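You operate a simulated robot arm through the tools that you are given. There is no shell and no other tool. Be economical: measure what you need, move in short steps, check, and stop when the job is done.

The job below is to be done with a simulated robot arm. You get a single attempt, and the scene is never put back.

## Task
Finish taping the grey valve in the winder, then tape the blue one; stand both in the blue rack.
Fine: each ends with 4 turns in all. Set down upright: what you pick out.

The check looks at the end state, three seconds after you hand in, the way a careful person would. Anything else that was tipped, shoved, dropped, spilled or broken makes it a failure.

## Robot
A 6-joint arm with a two-finger parallel gripper, fixed in place. Base frame: the origin is at the foot of the arm, x ahead of it, y to its left, z up; the work surface is at about z = 0.85. Readings come in m, rad, newtons and seconds.
With the tool pointing down near the work surface it reaches from about 0.24 to 0.64 m from the base axis. Its first joint turns from -1.152 to 1.152 rad. Payload 2.7 kg.
Tool frame: the origin (TCP) lies between the finger pads and is the grasp point; the fingertips stand 0.023 m ahead of it; z points along the fingers, y is the line along which they close. The gripper opens to 0.094 m. The fingers are 0.038 m wide and 0.01 m thick; the gripper's body (0.054 by 0.096 m) begins 0.039 m behind the TCP.
Orientation is that of the tool frame in the base frame, as a unit quaternion [w, x, y, z]. With the fingers straight down and closing along the base's y, the tool's x points along the base's -x, its y along +y and its z along -z.

## Interface
- The arm moves only by the tool arm_command. Its arguments are lists of equal length, an entry for each row: "linear": the shift along the tool's x, y, z in units of 50 mm (1.0 is 50 mm), a list of three; "rotation": the turn, a rotation vector about the tool's x, y, z in units of 4 degrees (1.0 is 4 degrees), a list of three; "hand": the opening, from 0 (shut) to 1 (fully open). In form: {"linear": [[dx, dy, dz], ...], "rotation": [[ax, ay, az], ...], "hand": [hand, ...]}. A call has 1 to 8 rows; each row shifts and turns the commanded pose from where the row before left it, along the tool's axes as they then stand. A call with a number of a shift or a turn outside -1 to 1 is refused whole. Rows are played at 5 a second. More than 0.05 m and 0.15 rad between two rows, or a gripper value outside its range, and nothing of the call is played. A pose out of reach is approached as far as the arm can. The call stops where the force on the tool passes 40 N (or 10 N more than at its start, if that is more) or the arm is blocked; 0.2 s more then pass. The fingers move at their own pace (about 0.045 m/s each) and stop on an object; they squeeze with about 27 N. The grip force told is the motor's: it shows also when the fingers shut on nothing. Time passes only in rows, and 0.2 s behind the last, so rows that do not move let the fingers close. The reply holds the time, the measured pose of the TCP, the force on the tool along the base axes, the opening and the grip force, in the units named above and with some noise, with the torque about the TCP (base axes, N m) and any sound that the robot's microphone picked up.
- Cameras (640 x 400 px; columns grow to the right, rows downward): "scene" is fixed at [0.0873, -0.4396, 1.4098]; the picture's right is [0.65, -0.76, 0.00], its down [-0.41, -0.35, -0.84] and it looks along [0.64, 0.55, -0.54] (base axes); focal length 335 px, centre (320, 200). "wrist" rides on the gripper at [0.086, 0.016, -0.074] in the tool frame; the picture's right is [-0.18, 0.98, 0.00], its down [-0.58, -0.11, -0.81] and it looks along [-0.79, -0.15, 0.59] (tool axes); focal length 243 px, centre (320, 200). There is no depth. A picture from a camera that has moved, and an enlarged one, comes with that camera's place and axes in the base frame and with its lens.
- get_image(camera): a new picture of that camera. The clock stands still meanwhile.
- close_up(camera, box): a new picture of the part [left, top, right, bottom] of that camera's present view, enlarged. The clock stands still meanwhile.
- close_job(): hands the job in; it is judged then, once.

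Work in short steps. Places have to be worked out from the pictures, the camera data and where the tool is seen: move nearer, look again, correct. Check each grasp and each placing, and mend what went wrong. You have 120 turns and 84 pictures in all, those below and enlarged ones among them. Open the gripper and draw the arm clear of the work before you hand the job in, unless the task says otherwise; then end with one line.

The tools are called after ">>>" by a JSON object that holds its "name" and its "arguments". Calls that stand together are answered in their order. arm_command: Moves the arm, as the interface text tells. Its arguments: {"type":"object","properties":{"linear":{"type":"array","items":{"type":"array","items":{"type":"number"}}},"rotation":{"type":"array","items":{"type":"array","items":{"type":"number"}}},"hand":{"type":"array","items":{"type":"number"}}},"required":["linear","rotation","hand"]} The other tools are called the same way: get_image (camera) takes a picture; close_up (camera, box) takes an enlarged picture of a part of a camera's view; close_job () hands the job in.

At the start:

```text
time: 0.0
position: [0.3938, -0.0382, 1.1024]
orientation: [0.0, 0.0, 1.0, 0.001]
force: [-0.2, 0.3, 0.3]
ft_torque: [-0.02, -0.01, 0.02]
finger_gap: 0.0939
grasp_force: 0.0
```

scene: 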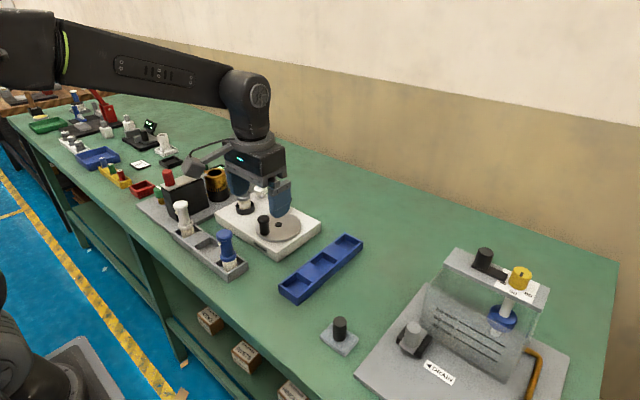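
wrist: 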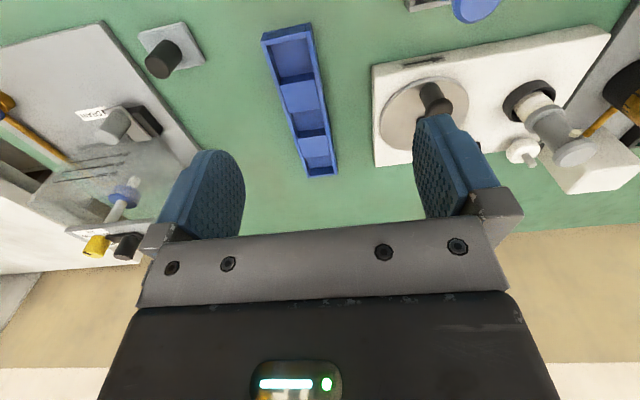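

The winder seems to be the white box with a crank disc and a chuck holding the grey valve. I'll look closer before moving.

>>> {"name": "close_up", "arguments": {"camera": "scene", "box": [130, 150, 370, 300]}}

>>> {"name": "close_up", "arguments": {"camera": "wrist", "box": [360, 0, 640, 200]}}

>>> {"name": "close_up", "arguments": {"camera": "scene", "box": [310, 230, 570, 400]}}

```text
2.67 times, centred on (250, 225) of scene
camera zoom: at [0.0873, -0.4396, 1.4098], right [0.65, -0.76, 0.0], down [-0.41, -0.35, -0.84], along [0.64, 0.55, -0.54], focal length 894 px, centre (507, 133)
```

zoom: 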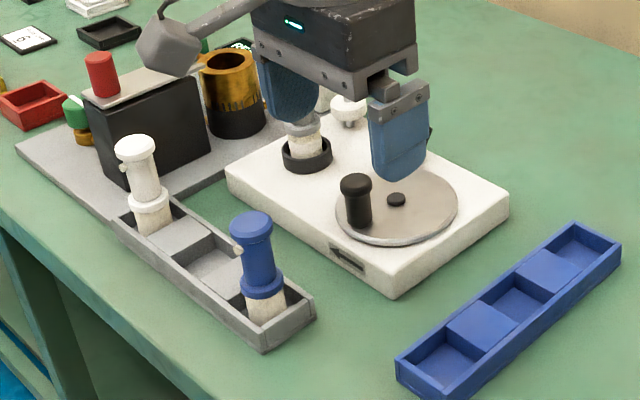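

```text
2.00 times, centred on (500, 100) of wrist
camera zoom: at [0.3058, -0.0233, 1.1772], right [0.18, 0.98, 0.0], down [0.58, -0.11, 0.81], along [0.79, -0.15, -0.59], focal length 485 px, centre (-40, 400)
```

zoom: 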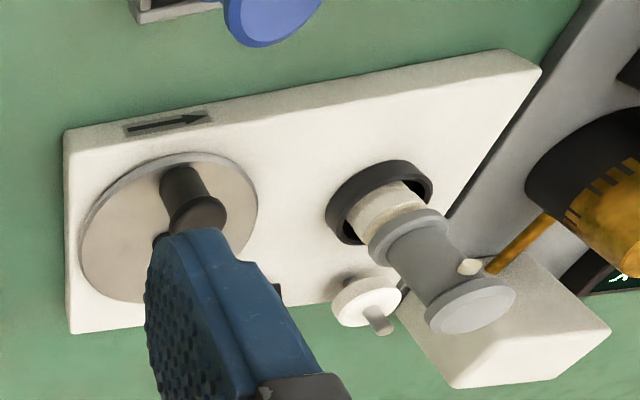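

```text
2.35 times, centred on (440, 315) of scene
camera zoom: at [0.0873, -0.4396, 1.4098], right [0.65, -0.76, 0.0], down [-0.41, -0.35, -0.84], along [0.64, 0.55, -0.54], focal length 789 px, centre (38, -71)
```

zoom: 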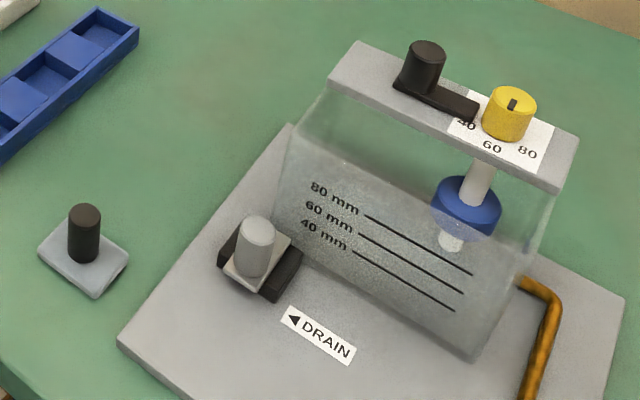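

The grey valve stands in the winder's chuck near (0.52, 0.20), and the crank disc is near (0.52, 0.08). I'll raise the arm and move left for a better wrist view.

>>> {"name": "arm_command", "arguments": {"linear": [[0, 0, -1], [0, 1, 0], [0, 1, 0], [0, 0.8, 0]], "rotation": [[0, 0, 0], [0, 0, 0], [0, 0, 0], [0, 0, 0]], "hand": [1, 1, 1, 1]}}

>>> {"name": "get_image", "arguments": {"camera": "wrist"}}

>>> {"name": "get_image", "arguments": {"camera": "scene"}}

```text
time: 1.0
position: [0.3893, 0.1027, 1.1523]
orientation: [0.0, 0.001, 1.0, 0.002]
force: [0.2, -0.2, -0.5]
ft_torque: [0.02, -0.01, -0.01]
finger_gap: 0.094
grasp_force: 0.1
```

```text
78 pictures are left
camera wrist: at [0.3019, 0.1183, 1.2277], right [0.18, 0.98, 0.0], down [0.58, -0.11, 0.81], along [0.79, -0.15, -0.59], focal length 243 px, centre (320, 200)
```

wrist: 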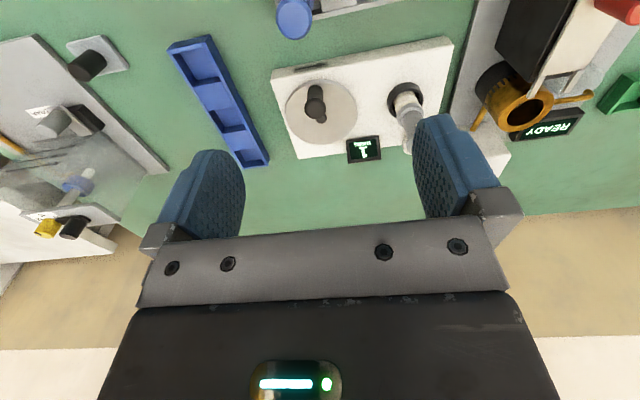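

```text
77 pictures are left
```

scene: 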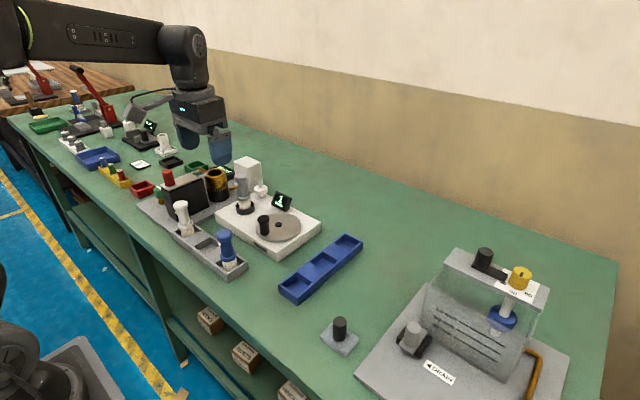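

There's a counter display by the winder; I'll zoom in on it.

>>> {"name": "close_up", "arguments": {"camera": "scene", "box": [205, 150, 325, 225]}}

>>> {"name": "close_up", "arguments": {"camera": "scene", "box": [210, 190, 330, 265]}}

>>> {"name": "close_up", "arguments": {"camera": "wrist", "box": [270, 30, 470, 165]}}

```text
5.33 times, centred on (265, 188) of scene
camera zoom: at [0.0873, -0.4396, 1.4098], right [0.65, -0.76, 0.0], down [-0.41, -0.35, -0.84], along [0.64, 0.55, -0.54], focal length 1788 px, centre (613, 267)
```

zoom: 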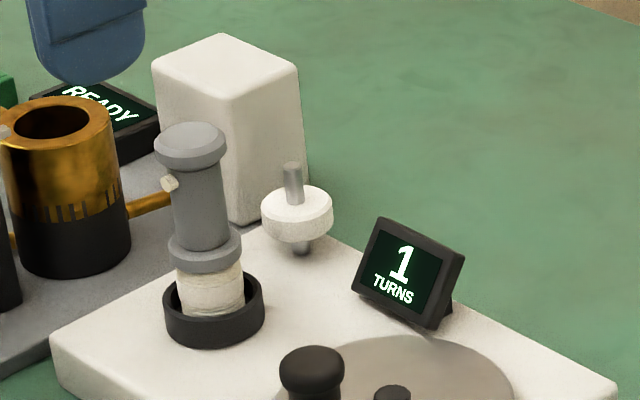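

```text
5.33 times, centred on (270, 228) of scene
camera zoom: at [0.0873, -0.4396, 1.4098], right [0.65, -0.76, 0.0], down [-0.41, -0.35, -0.84], along [0.64, 0.55, -0.54], focal length 1788 px, centre (587, 53)
```

zoom: 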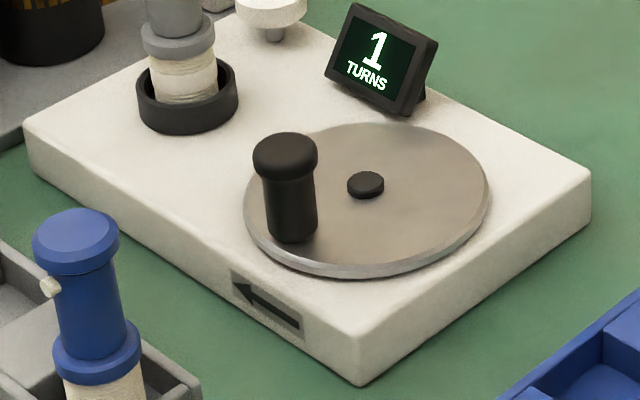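

```text
2.96 times, centred on (370, 98) of wrist
camera zoom: at [0.3019, 0.1183, 1.2277], right [0.18, 0.98, 0.0], down [0.58, -0.11, 0.81], along [0.79, -0.15, -0.59], focal length 719 px, centre (172, 504)
```

zoom: 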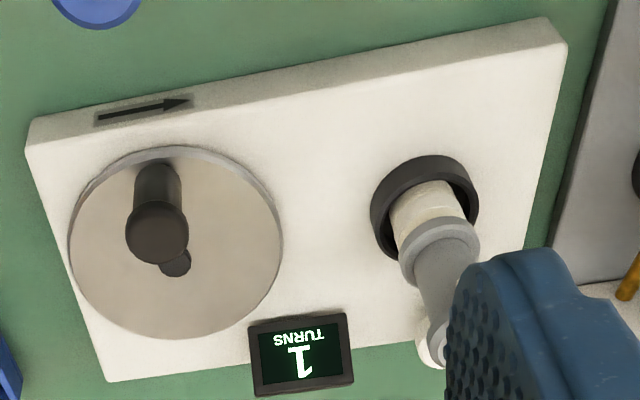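

The counter shows 1 turn, so the grey valve needs 3 more. The crank knob is about (0.486, 0.077) with the hub at (0.530, 0.077). The arrow means clockwise seen from above. I'll go above the knob.

>>> {"name": "arm_command", "arguments": {"linear": [[-0.65, -0.17, 0.5], [-0.65, -0.17, 0.5], [-0.64, -0.18, 0.5], [0, 0, 0.7], [0, 0, 0]], "rotation": [[0, 0, 0], [0, 0, 0], [0, 0, 0], [0, 0, 0], [0, 0, 0]], "hand": [0.6, 0.6, 0.6, 0.6, 0.6]}}

>>> {"name": "get_image", "arguments": {"camera": "wrist"}}

>>> {"name": "close_up", "arguments": {"camera": "scene", "box": [200, 140, 340, 270]}}

```text
time: 2.2
position: [0.486, 0.0757, 1.0432]
orientation: [0.0, 0.001, 1.0, 0.001]
force: [-0.2, 0.5, -0.4]
ft_torque: [0.0, 0.02, -0.02]
finger_gap: 0.0565
grasp_force: 0.0
```

```text
73 pictures are left
camera wrist: at [0.4, 0.0911, 1.1196], right [0.18, 0.98, 0.0], down [0.58, -0.11, 0.81], along [0.79, -0.15, -0.59], focal length 243 px, centre (320, 200)
```

wrist: 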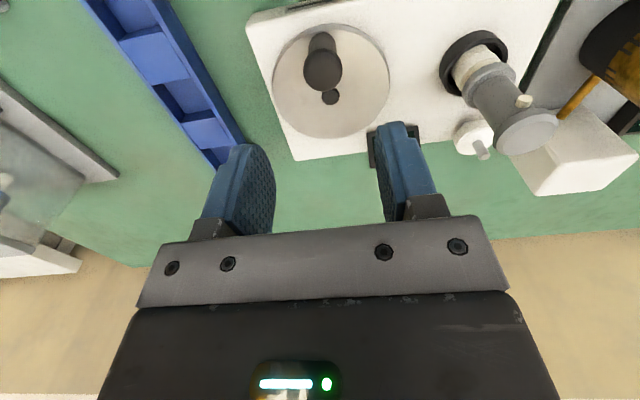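

```text
3.08 times, centred on (270, 205) of scene
camera zoom: at [0.0873, -0.4396, 1.4098], right [0.65, -0.76, 0.0], down [-0.41, -0.35, -0.84], along [0.64, 0.55, -0.54], focal length 1032 px, centre (474, 185)
```

zoom: 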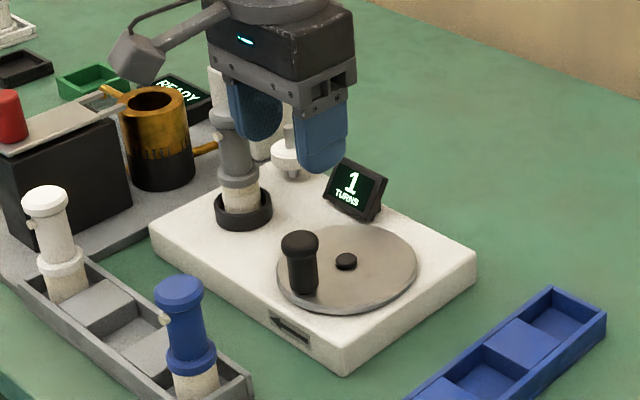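

Triangulation again gives the knob at (0.484, 0.077) with its top at about 0.944, and the hub at (0.529, 0.077). I'll descend to z ≈ 0.938 and close gently on the knob.

>>> {"name": "arm_command", "arguments": {"linear": [[0.03, 0.02, 0.7], [0, 0, 0.7], [0, 0, 0.7], [0, 0, 0], [0, 0, 0], [0, 0, 0], [0, 0, 0]], "rotation": [[0, 0, 0], [0, 0, 0], [0, 0, 0], [0, 0, 0], [0, 0, 0], [0, 0, 0], [0, 0, 0]], "hand": [0.6, 0.6, 0.6, 0.6, 0, 0, 0]}}

>>> {"name": "get_image", "arguments": {"camera": "wrist"}}

>>> {"name": "close_up", "arguments": {"camera": "scene", "box": [200, 140, 340, 270]}}

```text
time: 3.8
position: [0.4861, 0.0725, 0.9385]
orientation: [0.0, 0.001, 1.0, 0.001]
force: [1.2, 0.8, -3.2]
ft_torque: [-0.12, -0.24, 0.01]
finger_gap: 0.029
grasp_force: 45.0
```

```text
71 pictures are left
camera wrist: at [0.3984, 0.0889, 1.0144], right [0.18, 0.98, 0.0], down [0.58, -0.11, 0.81], along [0.79, -0.15, -0.59], focal length 243 px, centre (320, 200)
```

wrist: 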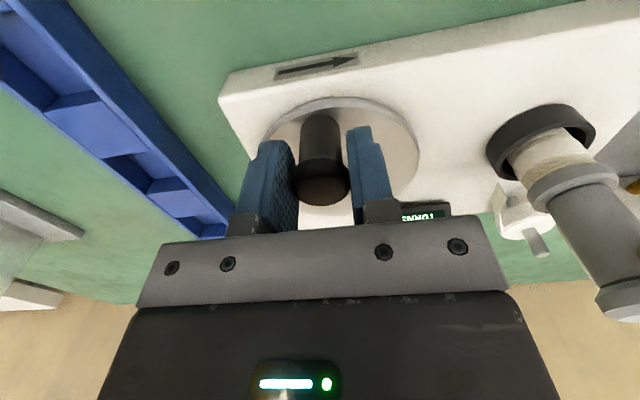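

```text
3.08 times, centred on (270, 205) of scene
camera zoom: at [0.0874, -0.4396, 1.4098], right [0.65, -0.76, 0.0], down [-0.41, -0.35, -0.84], along [0.64, 0.55, -0.54], focal length 1032 px, centre (474, 185)
```

zoom: 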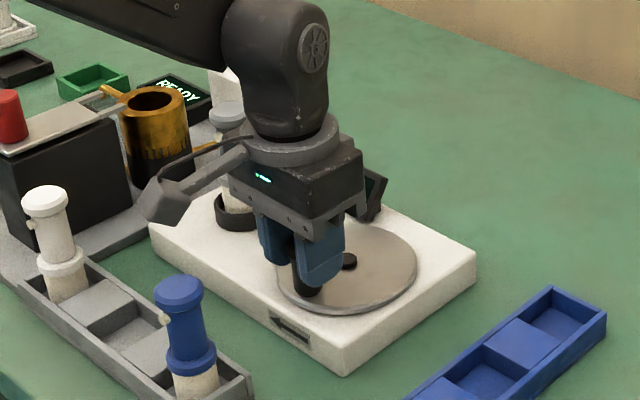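

I have the knob, with a gap of 0.029. I'll try the first 60° clockwise in 15° steps, using a radius of 0.044.

>>> {"name": "arm_command", "arguments": {"linear": [[-0.03, 0.228, 0], [-0.088, 0.212, 0], [-0.14, 0.182, 0], [-0.182, 0.14, 0], [0, 0, 0]], "rotation": [[0, 0, 0], [0, 0, 0], [0, 0, 0], [0, 0, 0], [0, 0, 0]], "hand": [0, 0, 0, 0, 0]}}

>>> {"name": "get_image", "arguments": {"camera": "wrist"}}

```text
time: 4.6
position: [0.4975, 0.1086, 0.9389]
orientation: [-0.003, -0.002, 1.0, 0.004]
force: [-4.2, 4.9, 2.1]
ft_torque: [-0.45, -0.53, 0.0]
finger_gap: 0.0286
grasp_force: 44.9
stopped in row 4: the force on the tool passed its limit at 41 N (the readings are from after the stop); the commanded pose is now the measured one
```

```text
69 pictures are left
camera wrist: at [0.4105, 0.1234, 1.0148], right [0.18, 0.98, 0.01], down [0.59, -0.11, 0.8], along [0.79, -0.14, -0.6], focal length 243 px, centre (320, 200)
```

wrist: 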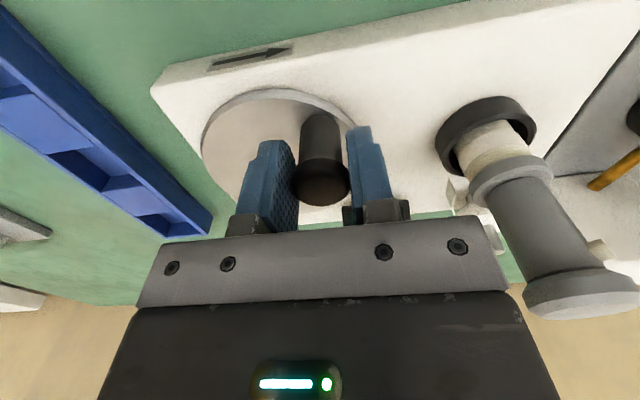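

The measured arc fits a centre of about (0.5297, 0.0786) and r ≈ 0.044, with the knob now at φ ≈ 137°. I'll continue along this corrected circle.

>>> {"name": "arm_command", "arguments": {"linear": [[-0.178, 0.146, 0], [-0.208, 0.096, 0], [-0.228, 0.038, 0], [-0.228, -0.022, 0]], "rotation": [[0, 0, 0], [0, 0, 0], [0, 0, 0], [0, 0, 0]], "hand": [0, 0, 0, 0]}}

```text
time: 5.6
position: [0.5404, 0.1215, 0.937]
orientation: [0.0, -0.002, 1.0, 0.005]
force: [4.4, 24.8, -2.7]
ft_torque: [-0.01, 0.55, 0.04]
finger_gap: 0.0289
grasp_force: 45.4
```

The points follow the circle: C = (0.5298, 0.0785), r = 0.0441, now at φ ≈ 76°. I'll continue past the display and check for contact.

>>> {"name": "arm_command", "arguments": {"linear": [[-0.232, -0.088, 0], [-0.184, -0.138, 0], [-0.144, -0.18, 0]], "rotation": [[0, 0, 0], [0, 0, 0], [0, 0, 0]], "hand": [0, 0, 0]}}

>>> {"name": "get_image", "arguments": {"camera": "wrist"}}

>>> {"name": "close_up", "arguments": {"camera": "scene", "box": [200, 140, 340, 270]}}

```text
time: 6.4
position: [0.5702, 0.0997, 0.9381]
orientation: [0.002, -0.003, 1.0, 0.002]
force: [29.0, 15.5, -10.5]
ft_torque: [-0.14, 0.19, 0.02]
finger_gap: 0.0285
grasp_force: 44.6
```

```text
68 pictures are left
camera wrist: at [0.4823, 0.1142, 1.014], right [0.18, 0.98, 0.01], down [0.58, -0.11, 0.81], along [0.8, -0.14, -0.59], focal length 243 px, centre (320, 200)
```

wrist: 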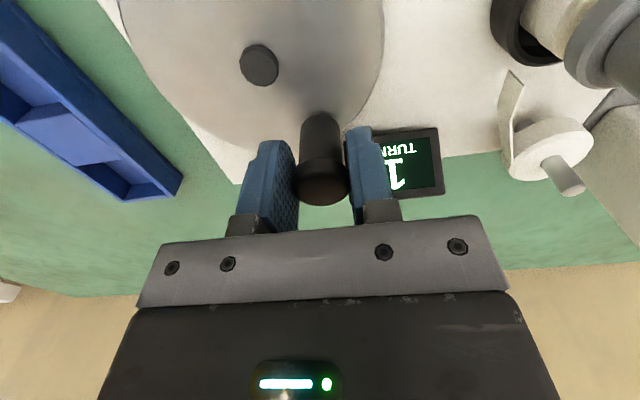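

```text
3.08 times, centred on (270, 205) of scene
camera zoom: at [0.0883, -0.4391, 1.4099], right [0.65, -0.76, 0.0], down [-0.41, -0.35, -0.84], along [0.64, 0.55, -0.54], focal length 1032 px, centre (474, 185)
```

zoom: 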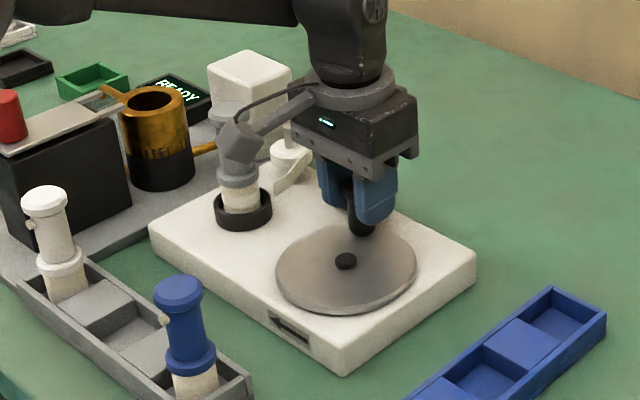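

Tape is feeding from the spool and the fingers clear the display. The refit gives C ≈ (0.5308, 0.0775), r ≈ 0.0451, and I'll carry on from there.

>>> {"name": "arm_command", "arguments": {"linear": [[-0.14, -0.256, 0], [-0.026, -0.234, 0], [0.034, -0.232, 0], [0.094, -0.216, 0], [0.148, -0.184, 0], [0.188, -0.14, 0]], "rotation": [[0, 0, 0], [0, 0, 0], [0, 0, 0], [0, 0, 0], [0, 0, 0], [0, 0, 0]], "hand": [0, 0, 0, 0, 0, 0]}}

```text
time: 7.8
position: [0.5516, 0.0377, 0.939]
orientation: [-0.002, -0.003, 1.0, 0.004]
force: [-9.0, 15.8, 14.7]
ft_torque: [-0.37, 1.18, 0.01]
finger_gap: 0.0287
grasp_force: 45.8
```

Tracking is good, so I'll do the next 120° back to the start angle.

>>> {"name": "arm_command", "arguments": {"linear": [[0.22, -0.088, 0], [0.234, -0.026, 0], [0.232, 0.034, 0], [0.216, 0.094, 0], [0.184, 0.148, 0], [0.14, 0.188, 0], [0.088, 0.22, 0], [0.026, 0.218, 0]], "rotation": [[0, 0, 0], [0, 0, 0], [0, 0, 0], [0, 0, 0], [0, 0, 0], [0, 0, 0], [0, 0, 0], [0, 0, 0]], "hand": [0, 0, 0, 0, 0, 0, 0, 0]}}

>>> {"name": "get_image", "arguments": {"camera": "wrist"}}

```text
time: 9.6
position: [0.486, 0.0756, 0.9377]
orientation: [-0.004, -0.001, 1.0, 0.002]
force: [8.8, -0.9, -5.9]
ft_torque: [-0.57, -0.97, 0.0]
finger_gap: 0.0284
grasp_force: 45.2
```

```text
66 pictures are left
camera wrist: at [0.3987, 0.0913, 1.015], right [0.18, 0.98, 0.0], down [0.59, -0.11, 0.8], along [0.79, -0.14, -0.6], focal length 243 px, centre (320, 200)
```

wrist: 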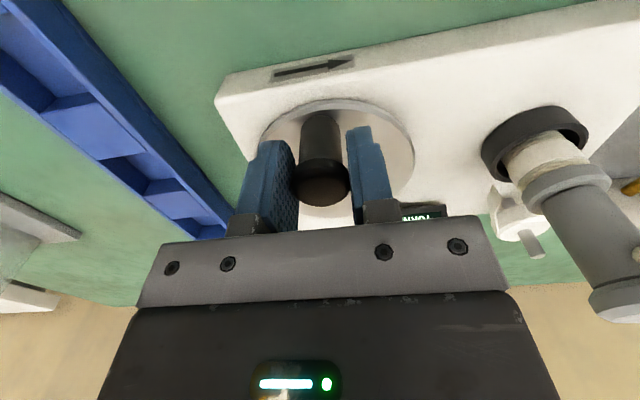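

One full turn is done and the pose is back at its start. I'll start the second turn with the same calibrated circle.

>>> {"name": "arm_command", "arguments": {"linear": [[-0.03, 0.234, 0], [-0.09, 0.218, 0], [-0.144, 0.186, 0], [-0.186, 0.144, 0], [-0.218, 0.09, 0], [-0.234, 0.03, 0], [-0.234, -0.03, 0], [-0.218, -0.09, 0]], "rotation": [[0, 0, 0], [0, 0, 0], [0, 0, 0], [0, 0, 0], [0, 0, 0], [0, 0, 0], [0, 0, 0], [0, 0, 0]], "hand": [0, 0, 0, 0, 0, 0, 0, 0]}}

>>> {"name": "get_image", "arguments": {"camera": "wrist"}}

```text
time: 11.4
position: [0.5545, 0.1169, 0.9382]
orientation: [0.0, -0.002, 1.0, 0.002]
force: [0.9, -0.2, -0.6]
ft_torque: [0.25, -0.99, 0.0]
finger_gap: 0.0285
grasp_force: 45.0
```

```text
65 pictures are left
camera wrist: at [0.4665, 0.1315, 1.0144], right [0.18, 0.98, 0.0], down [0.58, -0.11, 0.81], along [0.79, -0.14, -0.59], focal length 243 px, centre (320, 200)
```

wrist: 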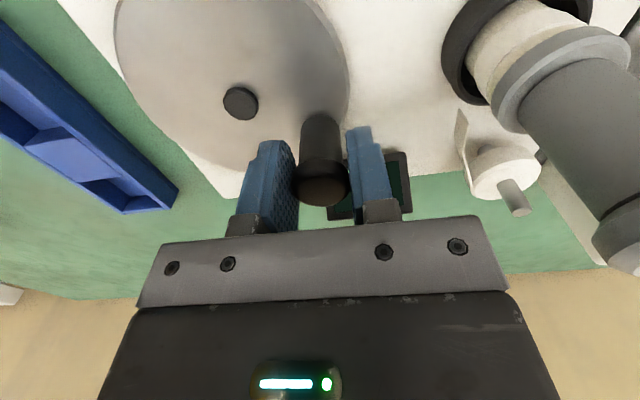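

Forces are minimal. I'll continue, then look at the counter.

>>> {"name": "arm_command", "arguments": {"linear": [[-0.186, -0.144, 0], [-0.144, -0.186, 0], [-0.09, -0.218, 0], [-0.03, -0.234, 0], [0.03, -0.234, 0], [0.09, -0.218, 0], [0.144, -0.186, 0], [0.186, -0.144, 0]], "rotation": [[0, 0, 0], [0, 0, 0], [0, 0, 0], [0, 0, 0], [0, 0, 0], [0, 0, 0], [0, 0, 0], [0, 0, 0]], "hand": [0, 0, 0, 0, 0, 0, 0, 0]}}

>>> {"name": "get_image", "arguments": {"camera": "wrist"}}

```text
time: 13.2
position: [0.5535, 0.039, 0.9383]
orientation: [-0.002, -0.002, 1.0, 0.003]
force: [-12.8, 20.6, 15.6]
ft_torque: [0.07, 0.41, 0.04]
finger_gap: 0.0288
grasp_force: 44.9
```

```text
64 pictures are left
camera wrist: at [0.4671, 0.0543, 1.0147], right [0.18, 0.98, 0.01], down [0.59, -0.11, 0.8], along [0.79, -0.14, -0.6], focal length 243 px, centre (320, 200)
```

wrist: 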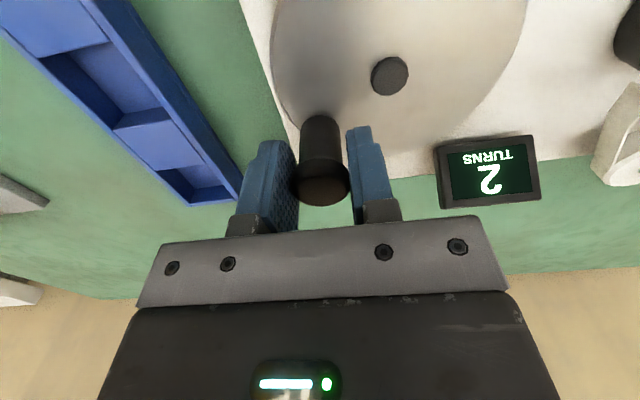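

The counter reads 2, so it is one count per crank turn. I'll finish the second added turn.

>>> {"name": "arm_command", "arguments": {"linear": [[0.218, -0.09, 0], [0.234, -0.03, 0], [0.234, 0.03, 0], [0.218, 0.09, 0], [0.186, 0.144, 0], [0.144, 0.186, 0], [0.09, 0.218, 0], [0.03, 0.234, 0]], "rotation": [[0, 0, 0], [0, 0, 0], [0, 0, 0], [0, 0, 0], [0, 0, 0], [0, 0, 0], [0, 0, 0], [0, 0, 0]], "hand": [0, 0, 0, 0, 0, 0, 0, 0]}}

>>> {"name": "arm_command", "arguments": {"linear": [[-0.03, 0.234, 0], [-0.09, 0.218, 0], [-0.144, 0.186, 0], [-0.186, 0.144, 0], [-0.218, 0.09, 0], [-0.234, 0.03, 0], [-0.234, -0.03, 0], [-0.218, -0.09, 0]], "rotation": [[0, 0, 0], [0, 0, 0], [0, 0, 0], [0, 0, 0], [0, 0, 0], [0, 0, 0], [0, 0, 0], [0, 0, 0]], "hand": [0, 0, 0, 0, 0, 0, 0, 0]}}

```text
time: 15.0
position: [0.4843, 0.0775, 0.9379]
orientation: [-0.005, -0.002, 1.0, 0.002]
force: [-9.1, 0.2, 0.8]
ft_torque: [-0.91, 0.52, 0.02]
finger_gap: 0.0289
grasp_force: 44.4
```

```text
time: 16.8
position: [0.5559, 0.1153, 0.9389]
orientation: [0.0, -0.001, 1.0, 0.003]
force: [9.1, 14.6, -12.9]
ft_torque: [0.25, -0.03, 0.05]
finger_gap: 0.0288
grasp_force: 45.2
```

The third added turn is a third done, and I'll continue with the next 120°.

>>> {"name": "arm_command", "arguments": {"linear": [[-0.186, -0.144, 0], [-0.144, -0.186, 0], [-0.09, -0.218, 0], [-0.03, -0.234, 0], [0.03, -0.234, 0], [0.09, -0.218, 0], [0.144, -0.186, 0], [0.186, -0.144, 0]], "rotation": [[0, 0, 0], [0, 0, 0], [0, 0, 0], [0, 0, 0], [0, 0, 0], [0, 0, 0], [0, 0, 0], [0, 0, 0]], "hand": [0, 0, 0, 0, 0, 0, 0, 0]}}

>>> {"name": "get_image", "arguments": {"camera": "wrist"}}

```text
time: 18.6
position: [0.5526, 0.0394, 0.9388]
orientation: [-0.002, -0.002, 1.0, 0.005]
force: [-10.7, 20.9, 0.1]
ft_torque: [-0.54, -0.31, 0.03]
finger_gap: 0.0286
grasp_force: 44.6
```

```text
63 pictures are left
camera wrist: at [0.4656, 0.0533, 1.0148], right [0.18, 0.98, 0.01], down [0.59, -0.11, 0.8], along [0.79, -0.14, -0.6], focal length 243 px, centre (320, 200)
```

wrist: 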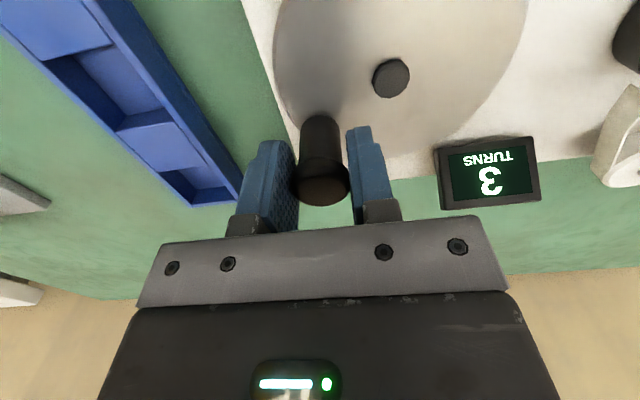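

The counter reads 3. I'll finish the last 120°.

>>> {"name": "arm_command", "arguments": {"linear": [[0.218, -0.09, 0], [0.234, -0.03, 0], [0.234, 0.03, 0], [0.218, 0.09, 0], [0.186, 0.144, 0], [0.144, 0.186, 0], [0.09, 0.218, 0], [0.03, 0.234, 0]], "rotation": [[0, 0, 0], [0, 0, 0], [0, 0, 0], [0, 0, 0], [0, 0, 0], [0, 0, 0], [0, 0, 0], [0, 0, 0]], "hand": [0, 0, 0, 0, 0, 0, 0, 0]}}

>>> {"name": "close_up", "arguments": {"camera": "wrist", "box": [390, 180, 470, 230]}}

```text
time: 20.4
position: [0.4844, 0.076, 0.9392]
orientation: [-0.003, -0.002, 1.0, 0.003]
force: [7.4, 0.0, 9.8]
ft_torque: [-0.67, 0.75, -0.02]
finger_gap: 0.0286
grasp_force: 44.8
```

```text
8.00 times, centred on (430, 205) of wrist
camera zoom: at [0.3984, 0.0916, 1.0147], right [0.18, 0.98, 0.0], down [0.59, -0.11, 0.8], along [0.79, -0.14, -0.6], focal length 1941 px, centre (-560, 160)
```

zoom: 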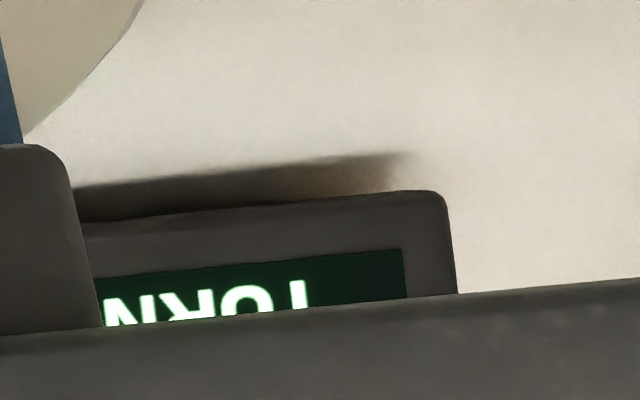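

I'll open the fingers and rise straight up to read the counter.

>>> {"name": "arm_command", "arguments": {"linear": [[0, 0, 0], [0, 0, 0], [0, 0, -0.6], [0, 0, -1], [0, 0, -1], [0, 0, -1], [0, 0, -0.8]], "rotation": [[0, 0, 0], [0, 0, 0], [0, 0, 0], [0, 0, 0], [0, 0, 0], [0, 0, 0], [0, 0, 0]], "hand": [0.6, 0.6, 0.6, 0.6, 0.6, 0.6, 0.6]}}

>>> {"name": "close_up", "arguments": {"camera": "scene", "box": [200, 140, 340, 270]}}

>>> {"name": "get_image", "arguments": {"camera": "wrist"}}

```text
time: 22.0
position: [0.4898, 0.076, 1.1587]
orientation: [-0.003, -0.001, 1.0, 0.002]
force: [-0.2, -0.2, 0.6]
ft_torque: [0.02, 0.0, 0.0]
finger_gap: 0.0563
grasp_force: 0.1
```

```text
3.08 times, centred on (270, 205) of scene
camera zoom: at [0.0873, -0.4396, 1.4098], right [0.65, -0.76, 0.0], down [-0.41, -0.35, -0.84], along [0.64, 0.55, -0.54], focal length 1032 px, centre (474, 185)
```

zoom: 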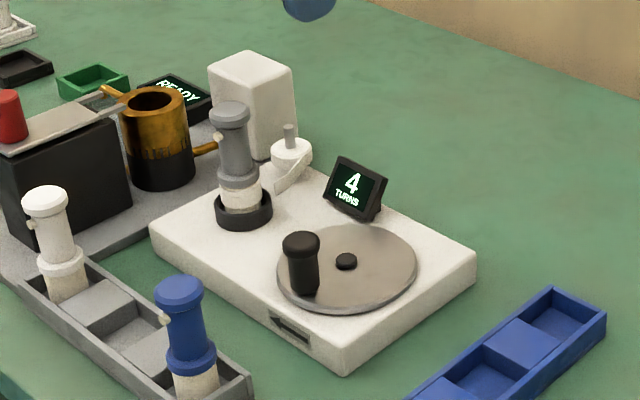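

```text
60 pictures are left
camera wrist: at [0.4024, 0.0903, 1.234], right [0.18, 0.98, 0.0], down [0.59, -0.11, 0.8], along [0.79, -0.14, -0.6], focal length 243 px, centre (320, 200)
```

wrist: 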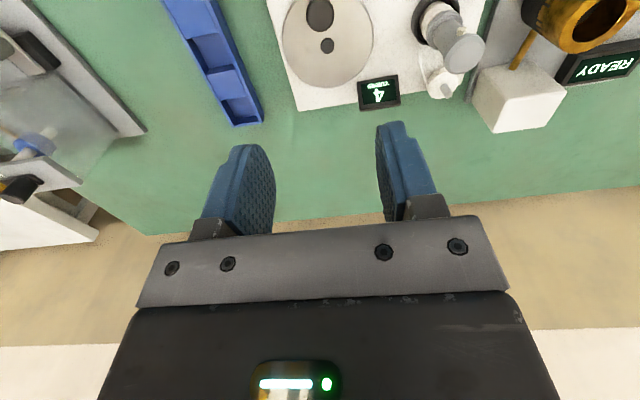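

The counter shows 4. Next I'll inspect the tape connection and the valve geometry in the chuck.

>>> {"name": "close_up", "arguments": {"camera": "scene", "box": [235, 160, 285, 220]}}

>>> {"name": "close_up", "arguments": {"camera": "wrist", "box": [390, 0, 500, 110]}}

>>> {"name": "close_up", "arguments": {"camera": "scene", "box": [160, 190, 260, 285]}}

```text
6.67 times, centred on (260, 190) of scene
camera zoom: at [0.0873, -0.4396, 1.4098], right [0.65, -0.76, 0.0], down [-0.41, -0.35, -0.84], along [0.64, 0.55, -0.54], focal length 2236 px, centre (720, 267)
```

zoom: 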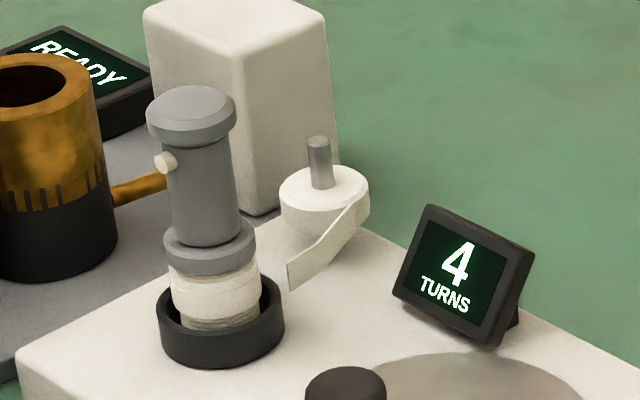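

```text
3.64 times, centred on (445, 55) of wrist
camera zoom: at [0.4024, 0.0903, 1.234], right [0.18, 0.98, 0.0], down [0.59, -0.11, 0.8], along [0.79, -0.14, -0.6], focal length 882 px, centre (-134, 727)
```

zoom: 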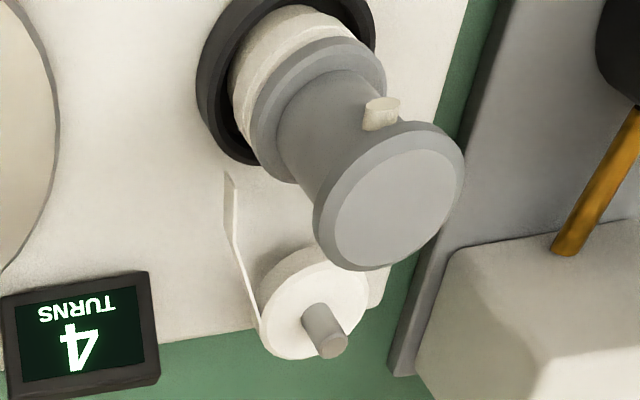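

```text
4.21 times, centred on (210, 238) of scene
camera zoom: at [0.0873, -0.4396, 1.4098], right [0.65, -0.76, 0.0], down [-0.41, -0.35, -0.84], along [0.64, 0.55, -0.54], focal length 1412 px, centre (783, 42)
```

zoom: 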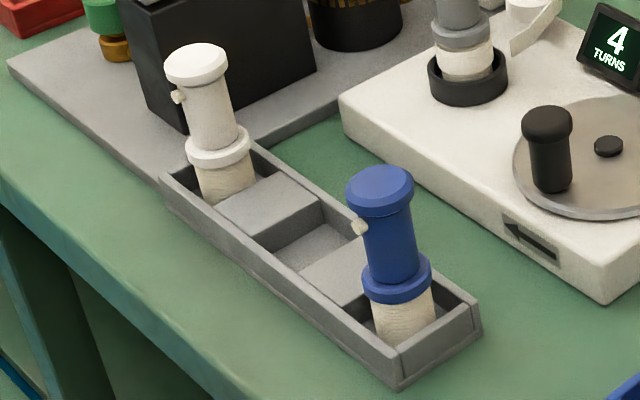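

The tape end is free. The grey valve is at (0.519, 0.199) with its top at z ≈ 1.005 and its side nub pointing about (−0.7, +0.7). I'll yaw the tool +45° so the fingers straddle the nub, then go above the valve.

>>> {"name": "arm_command", "arguments": {"linear": [[0, 0, 0], [0, 0, 0], [0, 0, 0], [0, 0, 0], [0, 0, 0], [0, 0, 0], [0, 0, 0], [0, 0, 0]], "rotation": [[0, 0, 1], [0, 0, 1], [0, 0, 1], [0, 0, 1], [0, 0, 1], [0, 0, 1], [0, 0, 1], [0, 0, 1]], "hand": [0.6, 0.6, 0.6, 0.6, 0.6, 0.6, 0.6, 0.6]}}

>>> {"name": "arm_command", "arguments": {"linear": [[0, 0, 0], [0, 0, 0], [0, 0, 0], [0, 0, 0], [0.443, 0.717, 0], [0.443, 0.717, 0], [0.443, 0.717, 0], [0, 0, 0]], "rotation": [[0, 0, 1], [0, 0, 1], [0, 0, 1], [0, 0, 0.25], [0, 0, 0], [0, 0, 0], [0, 0, 0], [0, 0, 0]], "hand": [0.6, 0.6, 0.6, 0.6, 0.6, 0.6, 0.6, 0.6]}}

>>> {"name": "get_image", "arguments": {"camera": "wrist"}}

>>> {"name": "get_image", "arguments": {"camera": "scene"}}

```text
time: 23.8
position: [0.4864, 0.0748, 1.1593]
orientation: [-0.003, 0.275, 0.961, 0.002]
force: [-0.4, -0.3, 0.1]
ft_torque: [0.01, 0.02, -0.03]
finger_gap: 0.0566
grasp_force: 0.0
```

```text
time: 25.6
position: [0.5143, 0.1965, 1.1569]
orientation: [-0.003, 0.382, 0.924, 0.001]
force: [0.2, 0.4, 1.3]
ft_torque: [-0.01, -0.03, 0.0]
finger_gap: 0.0564
grasp_force: 0.1
```

```text
56 pictures are left
camera wrist: at [0.465, 0.2688, 1.2339], right [0.82, 0.57, 0.0], down [0.34, -0.49, 0.8], along [0.45, -0.66, -0.6], focal length 243 px, centre (320, 200)
```

wrist: 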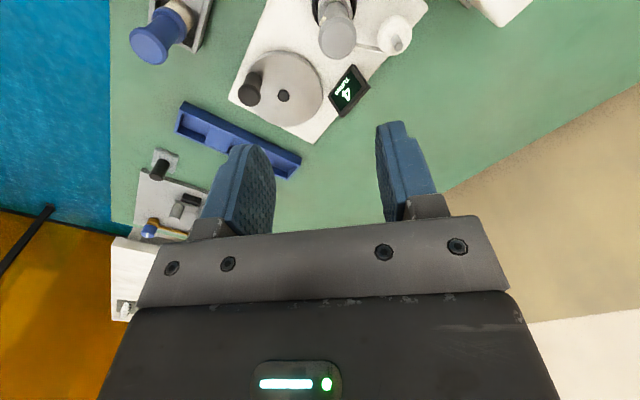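

```text
55 pictures are left
```

scene: 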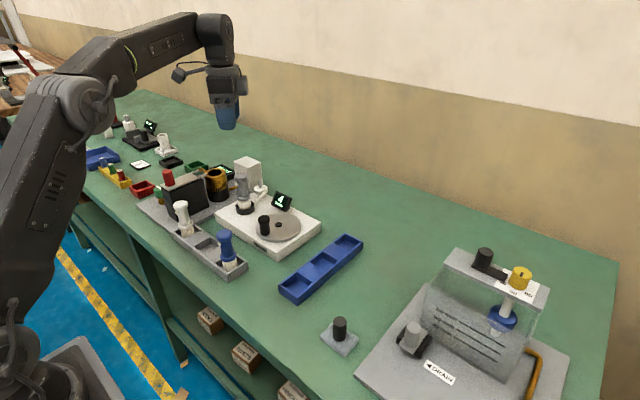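

The valve is seen near (0.521, 0.203). I'll correct by about +9 mm along the closing axis, go down to z ≈ 1.06 and look again.

>>> {"name": "arm_command", "arguments": {"linear": [[0.04, 0.18, 0.6], [0, 0, 0.7], [0, 0, 0.64], [0, 0, 0]], "rotation": [[0, 0, 0], [0, 0, 0], [0, 0, 0], [0, 0, 0]], "hand": [0.7, 0.7, 0.7, 0.7]}}

>>> {"name": "get_image", "arguments": {"camera": "wrist"}}

>>> {"name": "close_up", "arguments": {"camera": "scene", "box": [200, 110, 300, 220]}}

```text
time: 26.6
position: [0.5195, 0.2055, 1.064]
orientation: [-0.003, 0.381, 0.925, 0.003]
force: [-0.8, 0.0, -0.2]
ft_torque: [-0.02, -0.02, -0.01]
finger_gap: 0.0659
grasp_force: 0.0
```

```text
54 pictures are left
camera wrist: at [0.4689, 0.2776, 1.14], right [0.82, 0.57, 0.0], down [0.34, -0.49, 0.8], along [0.46, -0.66, -0.6], focal length 243 px, centre (320, 200)
```

wrist: 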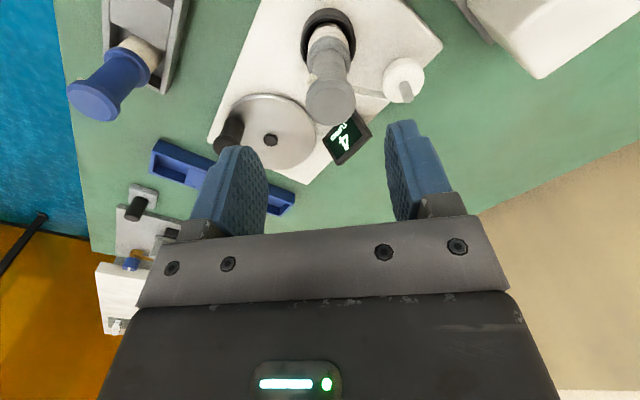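

```text
3.64 times, centred on (250, 165) of scene
camera zoom: at [0.0873, -0.4396, 1.4098], right [0.65, -0.76, 0.0], down [-0.41, -0.35, -0.84], along [0.64, 0.55, -0.54], focal length 1219 px, centre (574, 327)
```

zoom: 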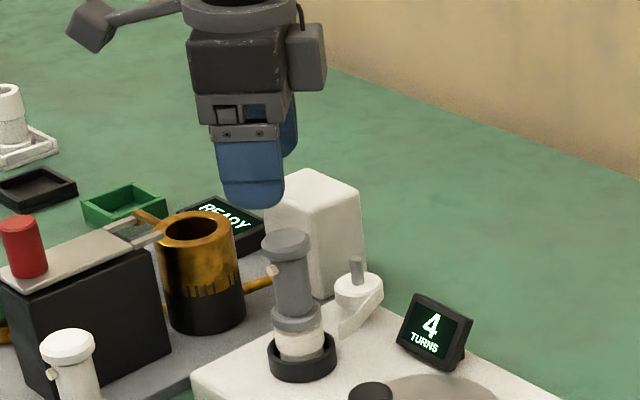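

Wrist view says shift about +6 mm along y′, and the x′ offset is uncertain (−10 to +4 mm) because of the cap height. I'll go lower, with the fingers straddling safely, and measure again.

>>> {"name": "arm_command", "arguments": {"linear": [[-0.06, 0.13, 0], [0, 0, 0.45], [0, 0, 0.43], [0, 0, 0]], "rotation": [[0, 0, 0], [0, 0, 0], [0, 0, 0], [0, 0, 0]], "hand": [0.75, 0.75, 0.75, 0.75]}}

>>> {"name": "get_image", "arguments": {"camera": "wrist"}}

>>> {"name": "close_up", "arguments": {"camera": "scene", "box": [200, 110, 300, 220]}}

```text
time: 27.6
position: [0.5253, 0.2108, 1.0179]
orientation: [-0.003, 0.381, 0.925, 0.002]
force: [0.2, 0.0, -0.7]
ft_torque: [-0.02, 0.01, 0.0]
finger_gap: 0.0704
grasp_force: 0.0
```

```text
52 pictures are left
camera wrist: at [0.4753, 0.2815, 1.0944], right [0.82, 0.57, 0.0], down [0.34, -0.49, 0.8], along [0.46, -0.66, -0.6], focal length 243 px, centre (320, 200)
```

wrist: 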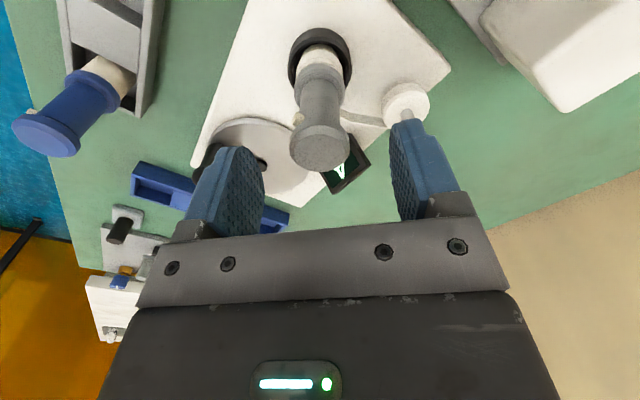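

```text
3.64 times, centred on (250, 165) of scene
camera zoom: at [0.0873, -0.4396, 1.4098], right [0.65, -0.76, 0.0], down [-0.41, -0.35, -0.84], along [0.64, 0.55, -0.54], focal length 1219 px, centre (574, 327)
```

zoom: 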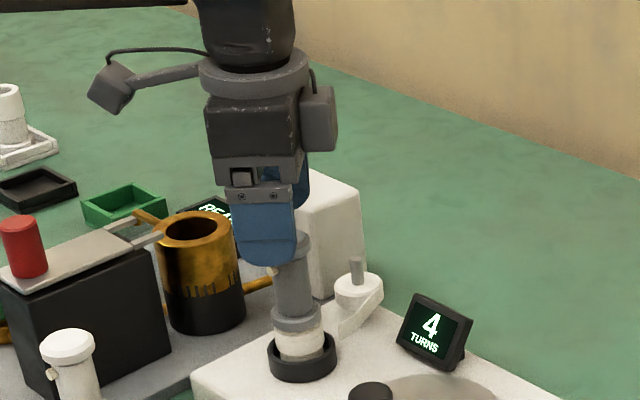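

The cap is now centred laterally. From this side the nub clearly points toward −x, so yaw ≈ 0 is the better grasp. I'll rise a little, rotate back 45°, and use that second viewpoint to fix the position.

>>> {"name": "arm_command", "arguments": {"linear": [[0, 0, -0.8], [0, 0, 0], [0, 0, 0], [0, 0, 0], [0, 0, 0], [0, 0, 0], [0, 0, 0], [0, 0, 0]], "rotation": [[0, 0, -1], [0, 0, -1], [0, 0, -1], [0, 0, -1], [0, 0, -1], [0, 0, -1], [0, 0, -1], [0, 0, -1]], "hand": [0.75, 0.75, 0.75, 0.75, 0.75, 0.75, 0.75, 0.75]}}

>>> {"name": "arm_command", "arguments": {"linear": [[0, 0, 0], [0, 0, 0], [0, 0, 0], [0, 0, 0], [0, 0, 0]], "rotation": [[0, 0, -1], [0, 0, -1], [0, 0, -1], [0, 0, -0.25], [0, 0, 0]], "hand": [0.75, 0.75, 0.75, 0.75, 0.75]}}

>>> {"name": "get_image", "arguments": {"camera": "wrist"}}

```text
time: 29.4
position: [0.5278, 0.2101, 1.0582]
orientation: [-0.003, 0.11, 0.994, 0.003]
force: [0.1, -0.5, -0.2]
ft_torque: [-0.05, 0.01, -0.01]
finger_gap: 0.0704
grasp_force: 0.0
```

```text
time: 30.6
position: [0.5269, 0.2073, 1.0578]
orientation: [-0.002, -0.002, 1.0, 0.002]
force: [-0.1, -0.6, -1.0]
ft_torque: [0.02, 0.01, 0.0]
finger_gap: 0.0704
grasp_force: 0.2
```

```text
50 pictures are left
camera wrist: at [0.4405, 0.2243, 1.1341], right [0.18, 0.98, 0.0], down [0.59, -0.11, 0.8], along [0.79, -0.14, -0.6], focal length 243 px, centre (320, 200)
```

wrist: 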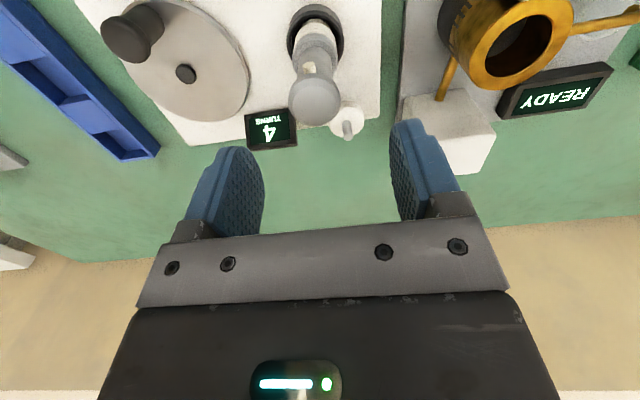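

The two views put the valve at (0.530, 0.2036) with its top at z ≈ 0.987 and the nub facing −x. I'll descend to TCP z ≈ 0.960 around the cap and close.

>>> {"name": "arm_command", "arguments": {"linear": [[-0.068, -0.074, 0.5], [0, 0, 0.5], [0, 0, 0.5], [0, 0, 0.46], [0, 0, 0]], "rotation": [[0, 0, 0], [0, 0, 0], [0, 0, 0], [0, 0, 0], [0, 0, 0]], "hand": [0.75, 0.75, 0.75, 0.75, 0.75]}}

>>> {"name": "get_image", "arguments": {"camera": "wrist"}}

>>> {"name": "close_up", "arguments": {"camera": "scene", "box": [200, 110, 300, 220]}}

```text
time: 31.8
position: [0.5296, 0.2062, 0.9596]
orientation: [-0.001, -0.001, 1.0, 0.003]
force: [-0.7, 1.1, -0.6]
ft_torque: [0.0, -0.02, 0.01]
finger_gap: 0.0706
grasp_force: 0.1
```

```text
49 pictures are left
camera wrist: at [0.4423, 0.2217, 1.0357], right [0.18, 0.98, 0.01], down [0.58, -0.11, 0.8], along [0.79, -0.14, -0.6], focal length 243 px, centre (320, 200)
```

wrist: 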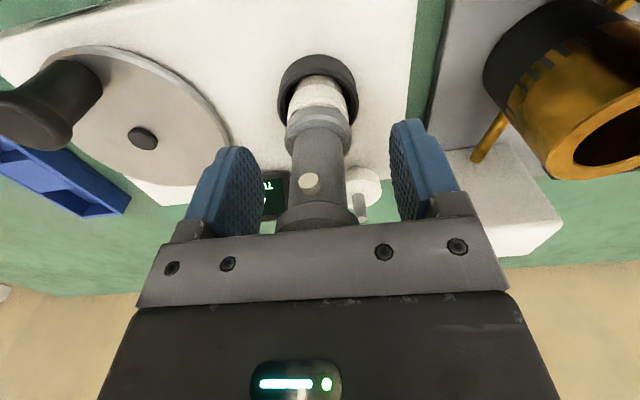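

```text
3.64 times, centred on (250, 165) of scene
camera zoom: at [0.0873, -0.4396, 1.4098], right [0.65, -0.76, 0.0], down [-0.41, -0.35, -0.84], along [0.64, 0.55, -0.54], focal length 1219 px, centre (574, 327)
```

zoom: 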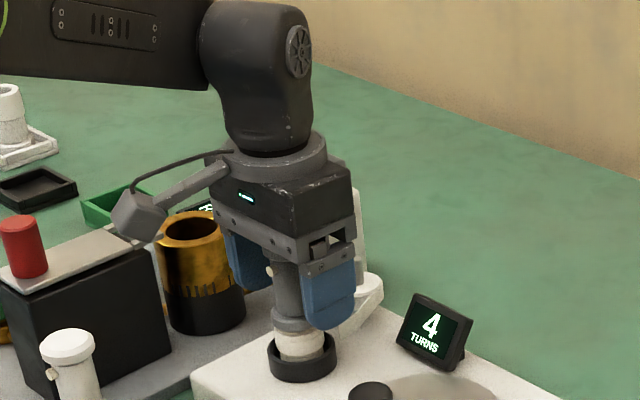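

The fingers straddle the valve cleanly. I'll raise about 6 mm so the pads sit better on the cap, and close.

>>> {"name": "arm_command", "arguments": {"linear": [[0, -0.04, -0.12], [0, 0, 0], [0, 0, 0], [0, 0, 0], [0, 0, 0]], "rotation": [[0, 0, 0], [0, 0, 0], [0, 0, 0], [0, 0, 0], [0, 0, 0]], "hand": [0.75, 0, 0, 0, 0]}}

>>> {"name": "get_image", "arguments": {"camera": "wrist"}}

```text
time: 33.0
position: [0.5294, 0.2032, 0.9643]
orientation: [-0.002, -0.001, 1.0, 0.003]
force: [1.0, 0.6, -0.3]
ft_torque: [-0.02, -0.01, 0.01]
finger_gap: 0.0332
grasp_force: 26.9
```

```text
47 pictures are left
camera wrist: at [0.4423, 0.2196, 1.0417], right [0.18, 0.98, 0.01], down [0.58, -0.11, 0.8], along [0.79, -0.14, -0.6], focal length 243 px, centre (320, 200)
```

wrist: 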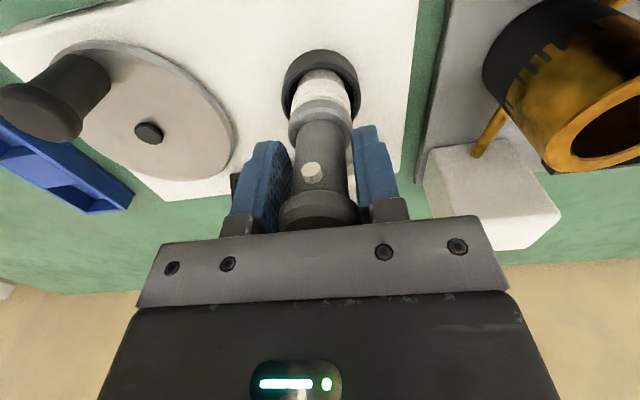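

I'm holding the cap at a 0.033 gap. Lifting straight up.

>>> {"name": "arm_command", "arguments": {"linear": [[0, 0, -0.3], [0, 0, -0.4], [0, 0, -0.5], [0, 0, -0.6], [0, 0, -0.7], [0, 0, -0.5], [0, 0, 0]], "rotation": [[0, 0, 0], [0, 0, 0], [0, 0, 0], [0, 0, 0], [0, 0, 0], [0, 0, 0], [0, 0, 0]], "hand": [0, 0, 0, 0, 0, 0, 0]}}

>>> {"name": "get_image", "arguments": {"camera": "scene"}}

>>> {"name": "get_image", "arguments": {"camera": "wrist"}}

```text
time: 34.6
position: [0.5324, 0.2034, 1.1167]
orientation: [-0.002, -0.002, 1.0, 0.003]
force: [0.6, 0.2, -1.3]
ft_torque: [0.04, 0.03, 0.0]
finger_gap: 0.0331
grasp_force: 27.3
```

```text
46 pictures are left
```

scene: 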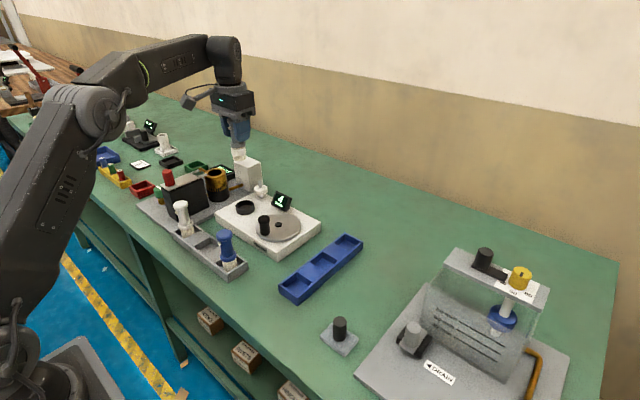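

```text
45 pictures are left
camera wrist: at [0.4453, 0.2173, 1.1924], right [0.18, 0.98, 0.0], down [0.59, -0.11, 0.8], along [0.79, -0.14, -0.6], focal length 243 px, centre (320, 200)
```

wrist: 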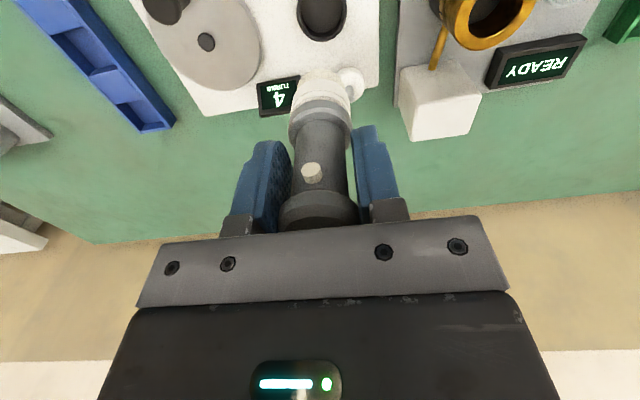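

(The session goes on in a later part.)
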